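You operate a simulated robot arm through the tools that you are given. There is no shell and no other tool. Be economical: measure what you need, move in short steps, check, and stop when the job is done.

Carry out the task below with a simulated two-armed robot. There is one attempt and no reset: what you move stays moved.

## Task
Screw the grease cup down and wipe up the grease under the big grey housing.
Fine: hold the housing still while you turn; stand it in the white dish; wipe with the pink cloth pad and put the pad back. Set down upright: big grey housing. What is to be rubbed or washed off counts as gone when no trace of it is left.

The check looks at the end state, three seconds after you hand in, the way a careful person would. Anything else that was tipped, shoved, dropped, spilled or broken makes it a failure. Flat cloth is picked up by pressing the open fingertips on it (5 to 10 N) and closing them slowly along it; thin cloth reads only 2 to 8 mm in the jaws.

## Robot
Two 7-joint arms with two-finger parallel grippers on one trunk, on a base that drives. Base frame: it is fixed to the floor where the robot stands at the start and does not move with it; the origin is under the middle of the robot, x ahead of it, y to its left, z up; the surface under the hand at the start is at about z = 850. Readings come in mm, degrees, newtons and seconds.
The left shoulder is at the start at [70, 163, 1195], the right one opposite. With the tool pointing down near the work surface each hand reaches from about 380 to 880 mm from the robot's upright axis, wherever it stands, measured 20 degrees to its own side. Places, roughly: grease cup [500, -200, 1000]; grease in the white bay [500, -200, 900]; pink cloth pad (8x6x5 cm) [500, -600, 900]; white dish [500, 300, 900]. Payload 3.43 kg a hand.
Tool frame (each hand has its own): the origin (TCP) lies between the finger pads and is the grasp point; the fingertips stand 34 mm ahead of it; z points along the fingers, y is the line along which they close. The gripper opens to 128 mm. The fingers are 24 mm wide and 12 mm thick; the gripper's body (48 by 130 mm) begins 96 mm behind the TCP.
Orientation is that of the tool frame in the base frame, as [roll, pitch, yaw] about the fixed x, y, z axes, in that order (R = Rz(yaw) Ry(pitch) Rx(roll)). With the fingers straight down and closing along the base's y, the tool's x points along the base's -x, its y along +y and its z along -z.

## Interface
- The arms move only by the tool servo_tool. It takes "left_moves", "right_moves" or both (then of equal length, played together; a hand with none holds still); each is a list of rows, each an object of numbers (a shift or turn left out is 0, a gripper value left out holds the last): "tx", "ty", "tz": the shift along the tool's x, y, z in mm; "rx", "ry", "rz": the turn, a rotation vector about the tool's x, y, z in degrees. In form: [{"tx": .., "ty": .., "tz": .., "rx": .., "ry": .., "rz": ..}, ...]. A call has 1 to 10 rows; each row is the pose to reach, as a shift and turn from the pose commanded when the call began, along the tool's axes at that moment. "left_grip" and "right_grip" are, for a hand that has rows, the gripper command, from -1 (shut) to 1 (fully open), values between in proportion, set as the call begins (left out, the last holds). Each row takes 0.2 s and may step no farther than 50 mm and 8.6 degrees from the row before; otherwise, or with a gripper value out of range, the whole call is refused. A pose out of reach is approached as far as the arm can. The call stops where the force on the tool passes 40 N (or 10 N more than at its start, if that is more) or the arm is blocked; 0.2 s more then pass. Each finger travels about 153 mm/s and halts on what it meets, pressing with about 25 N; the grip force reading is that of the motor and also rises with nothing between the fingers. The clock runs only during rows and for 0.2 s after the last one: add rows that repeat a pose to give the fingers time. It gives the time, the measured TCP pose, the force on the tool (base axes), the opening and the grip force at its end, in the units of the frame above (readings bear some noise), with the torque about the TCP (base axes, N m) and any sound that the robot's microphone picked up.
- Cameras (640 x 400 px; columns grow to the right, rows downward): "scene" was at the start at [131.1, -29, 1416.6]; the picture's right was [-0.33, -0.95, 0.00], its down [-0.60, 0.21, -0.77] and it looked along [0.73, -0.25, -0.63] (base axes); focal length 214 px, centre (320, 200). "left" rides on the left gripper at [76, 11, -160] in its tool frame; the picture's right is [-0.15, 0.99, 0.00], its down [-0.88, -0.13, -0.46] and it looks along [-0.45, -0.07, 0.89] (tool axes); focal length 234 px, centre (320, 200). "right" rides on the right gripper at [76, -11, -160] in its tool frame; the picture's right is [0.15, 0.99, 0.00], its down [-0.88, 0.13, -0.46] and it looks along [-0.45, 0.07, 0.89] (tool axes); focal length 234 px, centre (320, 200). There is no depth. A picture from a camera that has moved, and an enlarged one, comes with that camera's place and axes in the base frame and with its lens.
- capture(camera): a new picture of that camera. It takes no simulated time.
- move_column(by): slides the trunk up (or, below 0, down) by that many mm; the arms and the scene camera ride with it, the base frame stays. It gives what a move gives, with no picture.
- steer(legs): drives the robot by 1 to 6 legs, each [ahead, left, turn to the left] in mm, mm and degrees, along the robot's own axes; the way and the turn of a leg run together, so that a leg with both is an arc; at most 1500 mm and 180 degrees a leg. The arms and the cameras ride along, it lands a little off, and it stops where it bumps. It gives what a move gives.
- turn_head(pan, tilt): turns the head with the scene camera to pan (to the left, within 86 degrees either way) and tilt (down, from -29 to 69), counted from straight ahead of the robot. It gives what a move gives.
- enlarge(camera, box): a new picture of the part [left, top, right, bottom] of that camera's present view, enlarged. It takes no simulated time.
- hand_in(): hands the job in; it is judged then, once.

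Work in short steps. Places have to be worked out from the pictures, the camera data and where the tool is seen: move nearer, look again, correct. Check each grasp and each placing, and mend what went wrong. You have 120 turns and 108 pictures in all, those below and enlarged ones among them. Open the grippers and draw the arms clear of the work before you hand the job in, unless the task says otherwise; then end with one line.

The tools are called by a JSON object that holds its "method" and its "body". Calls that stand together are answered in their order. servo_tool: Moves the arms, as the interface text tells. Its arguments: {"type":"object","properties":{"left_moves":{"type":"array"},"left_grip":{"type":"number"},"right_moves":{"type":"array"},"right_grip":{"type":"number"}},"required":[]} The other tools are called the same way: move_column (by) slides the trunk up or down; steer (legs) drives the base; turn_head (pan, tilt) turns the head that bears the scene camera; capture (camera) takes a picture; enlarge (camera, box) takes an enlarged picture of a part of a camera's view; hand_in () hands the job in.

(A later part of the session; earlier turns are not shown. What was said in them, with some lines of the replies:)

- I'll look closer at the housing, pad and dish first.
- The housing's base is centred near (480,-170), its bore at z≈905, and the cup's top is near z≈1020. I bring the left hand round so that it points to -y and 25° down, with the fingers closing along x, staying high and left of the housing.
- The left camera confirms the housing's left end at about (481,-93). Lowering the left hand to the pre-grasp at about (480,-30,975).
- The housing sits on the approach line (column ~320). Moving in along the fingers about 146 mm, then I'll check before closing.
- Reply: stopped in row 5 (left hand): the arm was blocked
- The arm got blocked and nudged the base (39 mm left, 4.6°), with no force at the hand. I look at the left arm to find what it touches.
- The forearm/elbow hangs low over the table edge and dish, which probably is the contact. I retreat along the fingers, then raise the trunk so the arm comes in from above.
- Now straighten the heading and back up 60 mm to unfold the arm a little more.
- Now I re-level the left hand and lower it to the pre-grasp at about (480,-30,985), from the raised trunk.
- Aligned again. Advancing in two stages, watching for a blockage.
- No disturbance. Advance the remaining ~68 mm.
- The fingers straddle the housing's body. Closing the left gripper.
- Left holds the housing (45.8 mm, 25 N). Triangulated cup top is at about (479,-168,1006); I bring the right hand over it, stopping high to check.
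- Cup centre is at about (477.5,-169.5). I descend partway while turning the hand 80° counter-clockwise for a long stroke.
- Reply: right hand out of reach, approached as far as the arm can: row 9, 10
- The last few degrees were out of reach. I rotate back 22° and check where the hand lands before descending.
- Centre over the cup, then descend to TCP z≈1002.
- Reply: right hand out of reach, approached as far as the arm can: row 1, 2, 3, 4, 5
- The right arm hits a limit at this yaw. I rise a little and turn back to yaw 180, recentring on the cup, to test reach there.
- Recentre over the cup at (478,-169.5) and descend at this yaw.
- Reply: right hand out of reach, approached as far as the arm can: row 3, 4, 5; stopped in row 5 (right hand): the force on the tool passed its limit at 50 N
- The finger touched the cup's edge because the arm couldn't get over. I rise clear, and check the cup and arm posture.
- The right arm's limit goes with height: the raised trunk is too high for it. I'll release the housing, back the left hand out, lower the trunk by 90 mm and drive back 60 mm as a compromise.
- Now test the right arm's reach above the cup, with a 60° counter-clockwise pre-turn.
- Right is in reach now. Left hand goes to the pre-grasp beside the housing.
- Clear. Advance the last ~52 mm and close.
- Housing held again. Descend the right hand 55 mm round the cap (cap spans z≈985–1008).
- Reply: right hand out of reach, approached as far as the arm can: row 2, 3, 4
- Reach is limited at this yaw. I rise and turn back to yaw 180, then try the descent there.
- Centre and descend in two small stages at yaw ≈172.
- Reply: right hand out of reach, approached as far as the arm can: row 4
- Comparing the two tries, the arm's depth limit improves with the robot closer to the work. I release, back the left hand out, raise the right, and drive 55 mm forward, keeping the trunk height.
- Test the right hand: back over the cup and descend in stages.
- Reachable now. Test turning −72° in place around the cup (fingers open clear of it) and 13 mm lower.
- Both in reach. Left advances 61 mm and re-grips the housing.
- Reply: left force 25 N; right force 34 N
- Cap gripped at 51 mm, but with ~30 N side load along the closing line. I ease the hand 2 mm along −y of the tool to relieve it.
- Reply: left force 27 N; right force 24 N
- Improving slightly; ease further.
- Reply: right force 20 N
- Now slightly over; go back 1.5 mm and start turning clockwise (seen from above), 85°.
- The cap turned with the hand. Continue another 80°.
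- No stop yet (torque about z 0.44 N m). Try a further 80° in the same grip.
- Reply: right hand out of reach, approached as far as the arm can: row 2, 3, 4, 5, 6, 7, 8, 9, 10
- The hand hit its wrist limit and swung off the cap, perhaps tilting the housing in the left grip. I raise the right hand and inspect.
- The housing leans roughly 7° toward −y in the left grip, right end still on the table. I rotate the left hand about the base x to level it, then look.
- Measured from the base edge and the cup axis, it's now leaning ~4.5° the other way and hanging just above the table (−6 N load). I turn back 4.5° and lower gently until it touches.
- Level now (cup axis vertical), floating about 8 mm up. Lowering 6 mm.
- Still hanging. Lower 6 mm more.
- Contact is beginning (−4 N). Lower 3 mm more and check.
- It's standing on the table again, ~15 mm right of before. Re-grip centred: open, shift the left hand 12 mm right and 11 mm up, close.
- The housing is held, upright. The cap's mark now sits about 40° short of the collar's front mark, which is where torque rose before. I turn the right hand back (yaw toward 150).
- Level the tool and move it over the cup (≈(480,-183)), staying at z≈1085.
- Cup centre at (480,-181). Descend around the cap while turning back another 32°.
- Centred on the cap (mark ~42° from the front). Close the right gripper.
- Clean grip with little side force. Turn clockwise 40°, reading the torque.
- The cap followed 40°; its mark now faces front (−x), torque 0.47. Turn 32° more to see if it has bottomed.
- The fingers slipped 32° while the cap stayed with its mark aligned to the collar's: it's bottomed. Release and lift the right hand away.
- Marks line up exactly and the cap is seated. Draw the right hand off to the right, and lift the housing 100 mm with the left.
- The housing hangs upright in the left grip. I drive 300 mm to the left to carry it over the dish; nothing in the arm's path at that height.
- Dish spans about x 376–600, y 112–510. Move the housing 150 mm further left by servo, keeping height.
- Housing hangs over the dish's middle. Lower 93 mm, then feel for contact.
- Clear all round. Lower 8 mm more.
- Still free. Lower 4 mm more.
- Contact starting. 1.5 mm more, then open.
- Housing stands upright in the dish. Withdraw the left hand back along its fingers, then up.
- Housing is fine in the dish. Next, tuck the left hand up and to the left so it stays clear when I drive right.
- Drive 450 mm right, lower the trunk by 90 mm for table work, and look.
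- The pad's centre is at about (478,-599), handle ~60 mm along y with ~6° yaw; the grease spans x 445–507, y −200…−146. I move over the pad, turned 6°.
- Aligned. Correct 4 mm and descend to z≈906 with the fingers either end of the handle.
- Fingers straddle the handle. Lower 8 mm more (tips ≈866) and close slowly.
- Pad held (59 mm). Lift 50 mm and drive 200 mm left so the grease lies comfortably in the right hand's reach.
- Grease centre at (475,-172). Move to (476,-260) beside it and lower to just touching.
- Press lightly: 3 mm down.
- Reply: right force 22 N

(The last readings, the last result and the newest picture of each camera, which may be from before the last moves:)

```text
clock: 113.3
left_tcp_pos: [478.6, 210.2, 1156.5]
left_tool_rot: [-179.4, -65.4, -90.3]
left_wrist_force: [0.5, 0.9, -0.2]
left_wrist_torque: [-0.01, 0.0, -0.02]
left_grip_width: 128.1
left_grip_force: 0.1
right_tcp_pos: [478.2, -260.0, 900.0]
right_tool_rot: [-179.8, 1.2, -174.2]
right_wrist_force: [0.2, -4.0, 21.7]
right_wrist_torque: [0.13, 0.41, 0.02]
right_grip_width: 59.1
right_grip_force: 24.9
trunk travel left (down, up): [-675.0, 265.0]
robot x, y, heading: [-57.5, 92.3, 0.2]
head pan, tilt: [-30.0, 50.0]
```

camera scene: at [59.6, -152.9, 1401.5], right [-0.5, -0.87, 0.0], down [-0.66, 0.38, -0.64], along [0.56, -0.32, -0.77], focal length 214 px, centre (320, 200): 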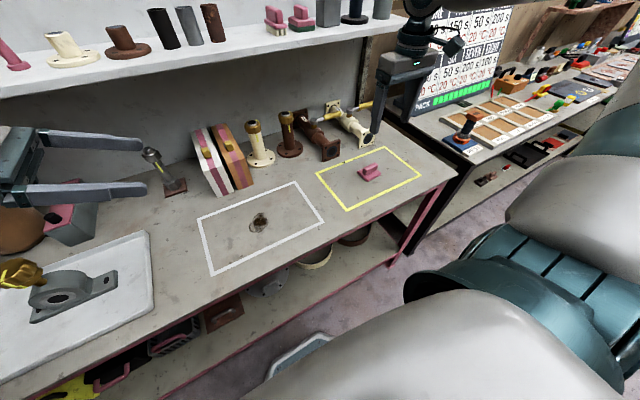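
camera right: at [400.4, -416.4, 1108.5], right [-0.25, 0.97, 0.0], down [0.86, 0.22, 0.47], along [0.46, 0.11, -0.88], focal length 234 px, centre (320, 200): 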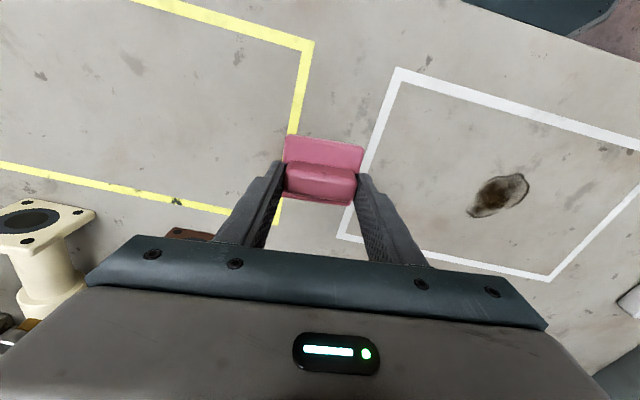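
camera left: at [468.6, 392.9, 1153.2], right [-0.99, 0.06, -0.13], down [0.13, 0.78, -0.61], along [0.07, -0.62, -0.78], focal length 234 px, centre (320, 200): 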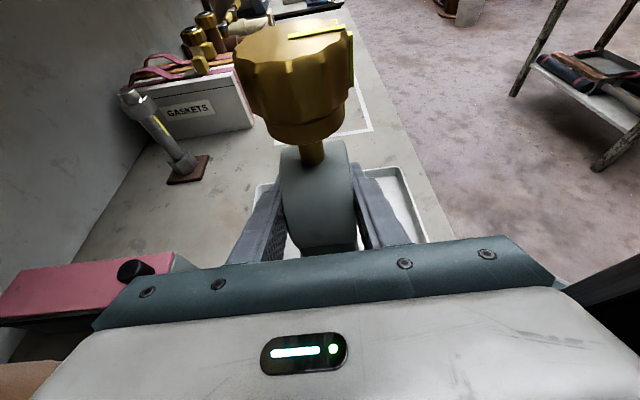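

22 N is firm; ease up 1.3 mm and stroke 160 mm along +y over the grease.

{"method": "servo_tool", "body": {"right_moves": [{"tz": -1.3}, {"tz": -1.3, "tx": -1.9, "ty": 18}, {"tz": -1.3, "tx": -3.8, "ty": 36}, {"tz": -1.3, "tx": -5.7, "ty": 54}, {"tz": -1.3, "tx": -7.5, "ty": 72}, {"tz": -1.3, "tx": -9.4, "ty": 90}, {"tz": -1.3, "tx": -11.3, "ty": 108}, {"tz": -1.3, "tx": -13.2, "ty": 126}, {"tz": -1.3, "tx": -15, "ty": 144}, {"tz": -1.3, "tx": -17, "ty": 162}]}}

{"method": "capture", "body": {"camera": "right"}}

```text
clock: 115.5
left_tcp_pos: [480.2, 210.3, 1155.9]
left_tool_rot: [-179.7, -65.3, -90.0]
left_wrist_force: [-0.2, 0.3, -0.4]
left_wrist_torque: [0.02, -0.01, -0.01]
left_grip_width: 128.2
left_grip_force: 0.0
right_tcp_pos: [475.8, -101.5, 903.2]
right_tool_rot: [-179.9, 0.9, -174.3]
right_wrist_force: [0.1, 0.2, -1.6]
right_wrist_torque: [0.03, 0.02, -0.02]
right_grip_width: 59.1
right_grip_force: 24.7
right hand out of reach, approached as far as the arm can: row 10
trunk travel left (down, up): [-675.0, 265.0]
robot x, y, heading: [-57.9, 92.3, 0.2]
head pan, tilt: [-30.0, 50.0]
```

```text
26 pictures are left
camera right: at [400.6, -119.4, 1060.7], right [-0.25, 0.97, 0.0], down [0.86, 0.22, 0.47], along [0.46, 0.11, -0.88], focal length 234 px, centre (320, 200)
```

right: 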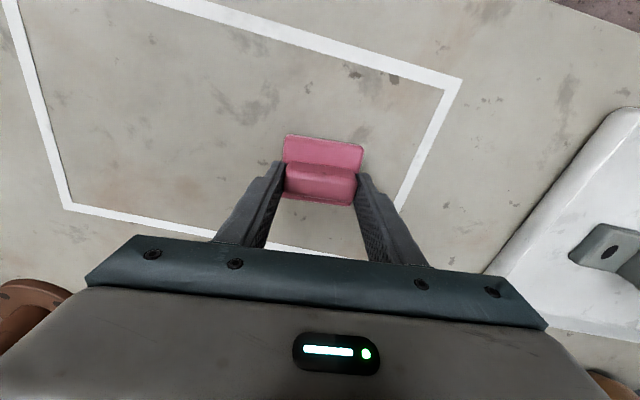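

Much seems gone. Zoom on the spot's place.

{"method": "enlarge", "body": {"camera": "right", "box": [160, 60, 320, 240]}}

```text
2.22 times, centred on (240, 150) of right
camera zoom: at [400.6, -119.4, 1060.7], right [-0.25, 0.97, 0.0], down [0.86, 0.22, 0.47], along [0.46, 0.11, -0.88], focal length 520 px, centre (498, 311)
```

zoom: 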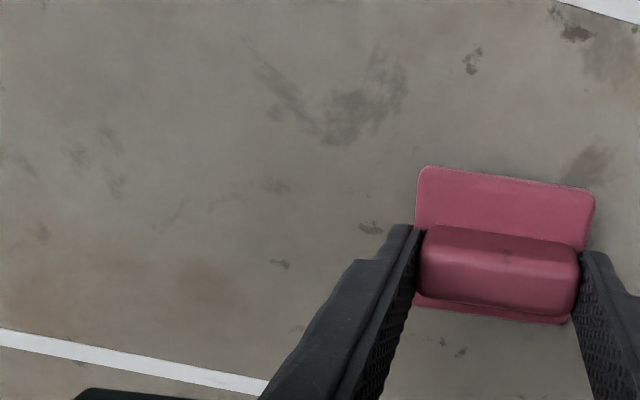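

Looks clean; for certainty, I make another pressed stroke back 20 mm farther out (x≈497).

{"method": "servo_tool", "body": {"right_moves": [{"tx": -19, "ty": -17, "tz": 0}, {"tx": -19, "ty": -17, "tz": 3.2}, {"tx": -17, "ty": -35, "tz": 3.2}, {"tx": -15, "ty": -53, "tz": 3.2}, {"tx": -13, "ty": -71, "tz": 3.2}, {"tx": -11.5, "ty": -89, "tz": 3.2}, {"tx": -9.5, "ty": -107, "tz": 3.2}, {"tx": -7.5, "ty": -125, "tz": 3.2}, {"tx": -6, "ty": -143, "tz": 3.2}]}}

```text
clock: 117.5
left_tcp_pos: [480.2, 210.2, 1155.2]
left_tool_rot: [-179.6, -65.3, -90.0]
left_wrist_force: [0.3, 0.6, 1.0]
left_wrist_torque: [0.04, -0.03, -0.02]
left_grip_width: 127.6
left_grip_force: 0.1
right_tcp_pos: [495.7, -242.7, 900.8]
right_tool_rot: [-179.9, 0.9, -174.2]
right_wrist_force: [-0.3, 0.2, -1.2]
right_wrist_torque: [0.02, 0.03, 0.01]
right_grip_width: 59.1
right_grip_force: 24.8
trunk travel left (down, up): [-675.0, 265.0]
robot x, y, heading: [-57.1, 92.0, -0.1]
head pan, tilt: [-30.0, 50.0]
```

Barely touching there. Repeat with 1.7 mm more pressure in the +y direction at x≈490, then look.

{"method": "servo_tool", "body": {"right_moves": [{"tz": 1.7}, {"tz": 1.7, "tx": -1, "ty": 18}, {"tz": 1.7, "tx": -2, "ty": 36}, {"tz": 1.7, "tx": -3, "ty": 54}, {"tz": 1.7, "tx": -4, "ty": 72}, {"tz": 1.7, "tx": -5, "ty": 90}, {"tz": 1.7, "tx": -6, "ty": 108}, {"tz": 1.7, "tx": -7, "ty": 126}]}}

{"method": "servo_tool", "body": {"right_moves": [{"tx": 25, "ty": 2}, {"tx": 35, "ty": 2}, {"tx": 37, "ty": -16}, {"tx": 38, "ty": -34}, {"tx": 39, "ty": -52}, {"tx": 40, "ty": -70}, {"tx": 41, "ty": -88}, {"tx": 42, "ty": -106}, {"tx": 43, "ty": -124}]}}

{"method": "enlarge", "body": {"camera": "right", "box": [320, 60, 640, 260]}}

```text
clock: 119.3
left_tcp_pos: [479.8, 209.3, 1156.4]
left_tool_rot: [-179.5, -65.3, -90.0]
left_wrist_force: [0.4, 0.2, -0.3]
left_wrist_torque: [0.01, 0.0, 0.0]
left_grip_width: 127.9
left_grip_force: 0.1
right_tcp_pos: [491.0, -117.7, 900.0]
right_tool_rot: [-179.9, 1.0, -174.1]
right_wrist_force: [0.7, -1.2, 5.0]
right_wrist_torque: [0.05, 0.0, 0.01]
right_grip_width: 59.1
right_grip_force: 24.8
trunk travel left (down, up): [-675.0, 265.0]
robot x, y, heading: [-59.0, 91.1, 0.1]
head pan, tilt: [-30.0, 50.0]
```

```text
clock: 121.3
left_tcp_pos: [478.5, 211.8, 1156.1]
left_tool_rot: [-179.4, -65.4, -90.3]
left_wrist_force: [-0.3, -0.1, 0.4]
left_wrist_torque: [-0.01, -0.02, 0.04]
left_grip_width: 127.9
left_grip_force: 0.1
right_tcp_pos: [460.4, -244.6, 898.8]
right_tool_rot: [-179.9, 1.1, -174.2]
right_wrist_force: [-0.4, 7.8, 19.1]
right_wrist_torque: [0.34, 0.1, -0.16]
right_grip_width: 59.0
right_grip_force: 24.8
trunk travel left (down, up): [-675.0, 265.0]
robot x, y, heading: [-56.4, 88.9, 0.1]
head pan, tilt: [-30.0, 50.0]
```

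```text
2.00 times, centred on (480, 160) of right
camera zoom: at [383.3, -262.0, 1057.8], right [-0.25, 0.97, -0.01], down [0.85, 0.22, 0.47], along [0.46, 0.11, -0.88], focal length 468 px, centre (0, 280)
```

zoom: 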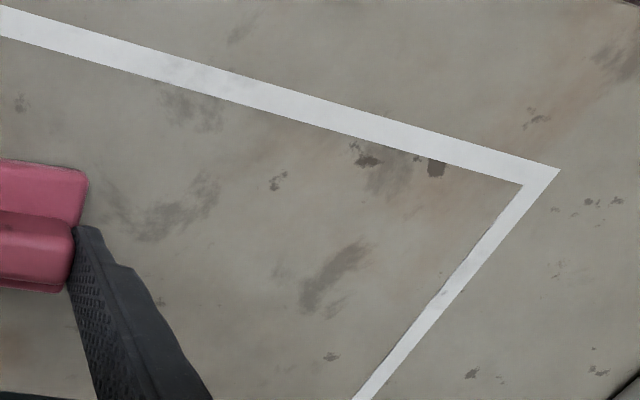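

The area is clean (the remaining smudges match the table's original stains). Lift the pad and go back toward its bay.

{"method": "servo_tool", "body": {"right_moves": [{"tz": -20}, {"tz": -52}, {"tz": -52, "ty": -40}, {"tz": -52, "ty": -80}, {"tz": -52, "ty": -120}, {"tz": -52, "ty": -155, "tx": -1}, {"tz": -52, "ty": -155, "tx": -1}]}}

{"method": "enlarge", "body": {"camera": "right", "box": [380, 60, 640, 260]}}

{"method": "enlarge", "body": {"camera": "scene", "box": [320, 120, 520, 290]}}

```text
clock: 122.9
left_tcp_pos: [479.7, 211.2, 1156.0]
left_tool_rot: [-179.6, -65.4, -90.1]
left_wrist_force: [-0.1, -1.0, -0.2]
left_wrist_torque: [-0.05, 0.01, 0.01]
left_grip_width: 128.0
left_grip_force: 0.1
right_tcp_pos: [476.1, -396.6, 951.4]
right_tool_rot: [-179.9, 0.9, -174.2]
right_wrist_force: [0.0, 0.6, -0.4]
right_wrist_torque: [-0.04, 0.01, 0.04]
right_grip_width: 58.9
right_grip_force: 25.0
trunk travel left (down, up): [-675.0, 265.0]
robot x, y, heading: [-59.8, 91.1, -0.2]
head pan, tilt: [-30.0, 50.0]
```

```text
2.00 times, centred on (510, 160) of right
camera zoom: at [401.8, -415.3, 1109.6], right [-0.25, 0.97, 0.0], down [0.86, 0.22, 0.47], along [0.46, 0.11, -0.88], focal length 468 px, centre (-60, 280)
```

zoom: 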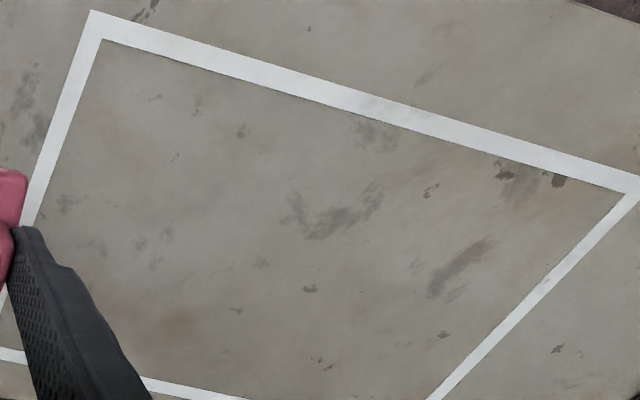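

```text
2.35 times, centred on (420, 205) of scene
camera zoom: at [59.2, 51.9, 1401.5], right [-0.5, -0.87, 0.0], down [-0.66, 0.38, -0.64], along [0.56, -0.32, -0.77], focal length 505 px, centre (85, 188)
```

zoom: 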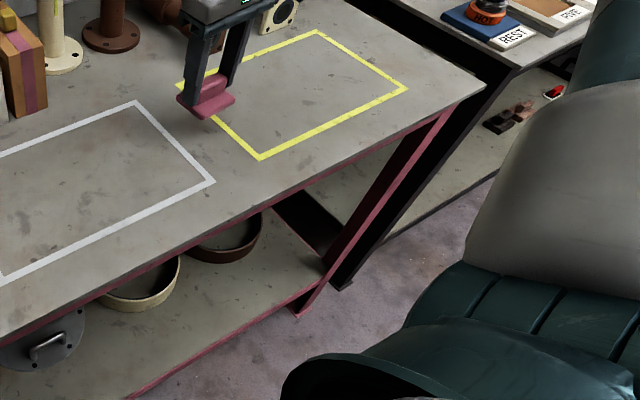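

No trace left. Drive 203 mm right, back to the pad's place.

{"method": "steer", "body": {"legs": [[0, -203, 0]]}}

{"method": "servo_tool", "body": {"right_moves": [{"tz": 20}, {"tz": 35}, {"tz": 46}, {"tz": 46}]}}

```text
clock: 124.5
left_tcp_pos: [480.5, 4.8, 1155.2]
left_tool_rot: [-179.7, -65.2, -90.1]
left_wrist_force: [0.0, 0.4, -0.1]
left_wrist_torque: [-0.04, 0.02, 0.01]
left_grip_width: 128.0
left_grip_force: 0.1
right_tcp_pos: [477.2, -602.8, 951.0]
right_tool_rot: [-179.9, 0.9, -174.4]
right_wrist_force: [0.0, 0.0, -0.9]
right_wrist_torque: [0.03, 0.01, 0.0]
right_grip_width: 58.9
right_grip_force: 24.8
trunk travel left (down, up): [-675.0, 265.0]
robot x, y, heading: [-57.5, -115.0, 0.1]
head pan, tilt: [-30.0, 50.0]
```

```text
clock: 125.5
left_tcp_pos: [480.8, 4.1, 1155.9]
left_tool_rot: [-179.6, -65.2, -90.1]
left_wrist_force: [0.7, 0.1, -0.2]
left_wrist_torque: [0.01, 0.01, 0.0]
left_grip_width: 127.9
left_grip_force: 0.0
right_tcp_pos: [478.6, -602.8, 905.2]
right_tool_rot: [-179.9, 1.0, -174.2]
right_wrist_force: [0.4, -0.1, -0.9]
right_wrist_torque: [-0.02, 0.04, -0.01]
right_grip_width: 59.0
right_grip_force: 24.8
trunk travel left (down, up): [-675.0, 265.0]
robot x, y, heading: [-58.6, -113.5, -0.3]
head pan, tilt: [-30.0, 50.0]
```

Nudge 2.5 mm in +y and set down, then release.

{"method": "servo_tool", "body": {"right_moves": [{"ty": 2.5, "tz": 2}, {"ty": 2.5, "tz": 5}, {"ty": 2.5, "tz": 5.5}]}}

{"method": "servo_tool", "body": {"right_moves": [{}, {}, {}], "right_grip": 0.5}}

{"method": "servo_tool", "body": {"right_moves": [{"tz": -30}, {"tz": -70}, {"tz": -110}, {"tz": -150}, {"tz": -190}]}}

{"method": "enlarge", "body": {"camera": "scene", "box": [310, 120, 430, 200]}}

{"method": "capture", "body": {"camera": "right"}}

{"method": "turn_head", "body": {"pan": 15, "tilt": 50}}

{"method": "capture", "body": {"camera": "scene"}}

```text
clock: 126.3
left_tcp_pos: [480.1, 4.9, 1155.9]
left_tool_rot: [-179.6, -65.3, -90.2]
left_wrist_force: [0.5, -0.1, -0.8]
left_wrist_torque: [-0.01, 0.03, 0.0]
left_grip_width: 127.8
left_grip_force: 0.1
right_tcp_pos: [478.6, -601.1, 899.5]
right_tool_rot: [-179.9, 1.0, -174.2]
right_wrist_force: [-1.2, -1.1, 3.6]
right_wrist_torque: [0.12, 0.08, 0.06]
right_grip_width: 58.9
right_grip_force: 25.2
trunk travel left (down, up): [-675.0, 265.0]
robot x, y, heading: [-58.3, -114.6, -0.1]
head pan, tilt: [-30.0, 50.0]
```

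```text
clock: 127.1
left_tcp_pos: [480.0, 4.9, 1156.1]
left_tool_rot: [-179.8, -65.3, -90.2]
left_wrist_force: [0.1, 0.1, -0.3]
left_wrist_torque: [0.02, -0.01, -0.01]
left_grip_width: 128.0
left_grip_force: 0.0
right_tcp_pos: [479.4, -600.1, 898.4]
right_tool_rot: [-179.9, 0.9, -174.2]
right_wrist_force: [-0.5, 0.3, -0.9]
right_wrist_torque: [-0.03, 0.01, 0.03]
right_grip_width: 96.0
right_grip_force: 0.0
trunk travel left (down, up): [-675.0, 265.0]
robot x, y, heading: [-58.6, -114.7, -0.3]
head pan, tilt: [-30.0, 50.0]
```

```text
clock: 128.3
left_tcp_pos: [480.0, 5.1, 1157.1]
left_tool_rot: [-179.6, -65.3, -90.2]
left_wrist_force: [0.5, 0.7, 0.0]
left_wrist_torque: [0.02, 0.0, 0.02]
left_grip_width: 128.0
left_grip_force: 0.0
right_tcp_pos: [476.2, -601.2, 1091.3]
right_tool_rot: [-179.9, 1.0, -174.2]
right_wrist_force: [0.4, -0.4, 0.3]
right_wrist_torque: [0.0, 0.01, 0.02]
right_grip_width: 96.2
right_grip_force: 0.1
trunk travel left (down, up): [-675.0, 265.0]
robot x, y, heading: [-59.5, -113.1, -0.0]
head pan, tilt: [-30.0, 50.0]
```

```text
5.00 times, centred on (370, 160) of scene
camera zoom: at [58.4, -153.3, 1401.5], right [-0.5, -0.87, 0.0], down [-0.66, 0.38, -0.64], along [0.56, -0.32, -0.77], focal length 1072 px, centre (70, 400)
```

zoom: 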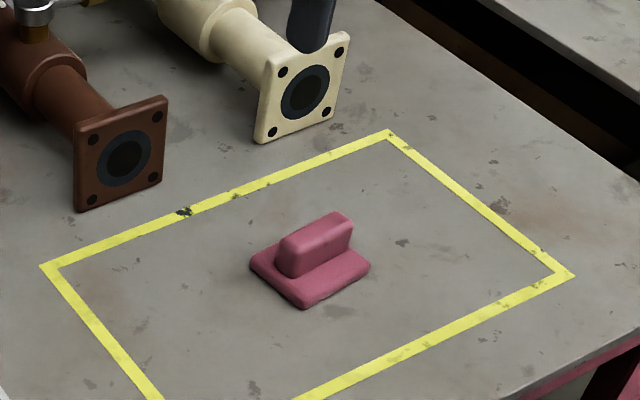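

```text
20 pictures are left
camera right: at [399.4, -618.6, 1249.5], right [-0.24, 0.97, 0.0], down [0.86, 0.22, 0.47], along [0.46, 0.11, -0.88], focal length 234 px, centre (320, 200)
```

right: 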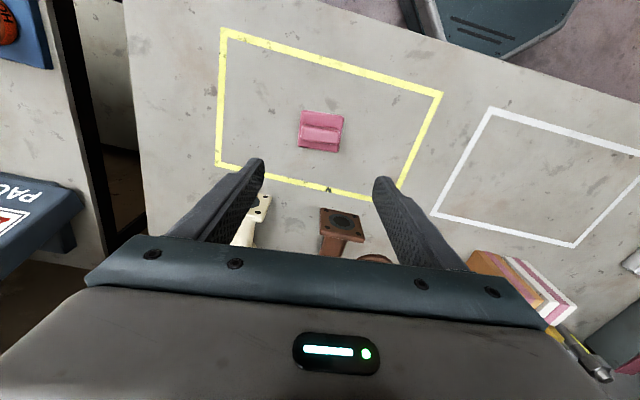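

```text
clock: 129.4
left_tcp_pos: [480.2, 4.6, 1156.2]
left_tool_rot: [-179.7, -65.2, -90.0]
left_wrist_force: [0.0, -0.3, 0.8]
left_wrist_torque: [0.0, 0.05, -0.01]
left_grip_width: 128.2
left_grip_force: 0.1
right_tcp_pos: [476.6, -601.2, 1090.3]
right_tool_rot: [-179.9, 0.9, -174.3]
right_wrist_force: [0.3, -1.1, 0.5]
right_wrist_torque: [0.02, 0.0, 0.0]
right_grip_width: 96.0
right_grip_force: 0.1
trunk travel left (down, up): [-675.0, 265.0]
robot x, y, heading: [-56.9, -115.5, -0.1]
head pan, tilt: [15.0, 50.0]
```

```text
19 pictures are left
camera scene: at [66.8, -95.7, 1401.5], right [0.26, -0.97, 0.0], down [-0.74, -0.2, -0.64], along [0.62, 0.17, -0.77], focal length 214 px, centre (320, 200)
```

scene: 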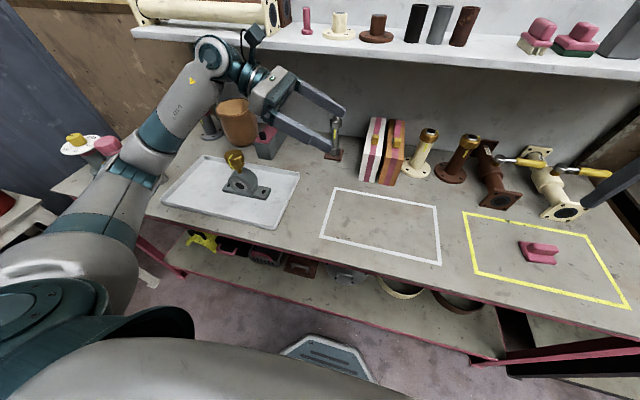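

Everything is in place; a last zoom on the housing.

{"method": "enlarge", "body": {"camera": "scene", "box": [150, 130, 320, 240]}}

```text
3.64 times, centred on (235, 185) of scene
camera zoom: at [66.8, -95.7, 1401.5], right [0.26, -0.97, 0.0], down [-0.74, -0.2, -0.64], along [0.62, 0.17, -0.77], focal length 780 px, centre (629, 254)
```

zoom: 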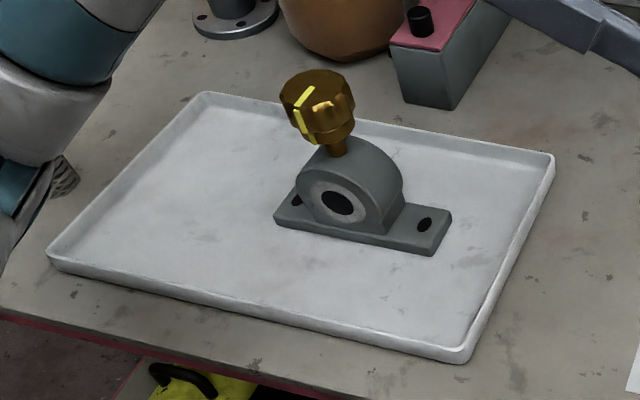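

The housing stands upright in the dish with the cup's marks aligned, the bay is clean, the pad is back and both hands are clear and open. Handing in.

{"method": "hand_in", "body": {}}

```text
The job is handed in.
```

The grease cup is screwed down with its marks aligned, the housing stands upright in the white dish, no trace of grease shows in the white bay, and the pink pad is back in its place. Partway through, my right hand slipped off the cup and slid the housing about 15 mm, so I set it level and re-gripped it before finishing the turn.
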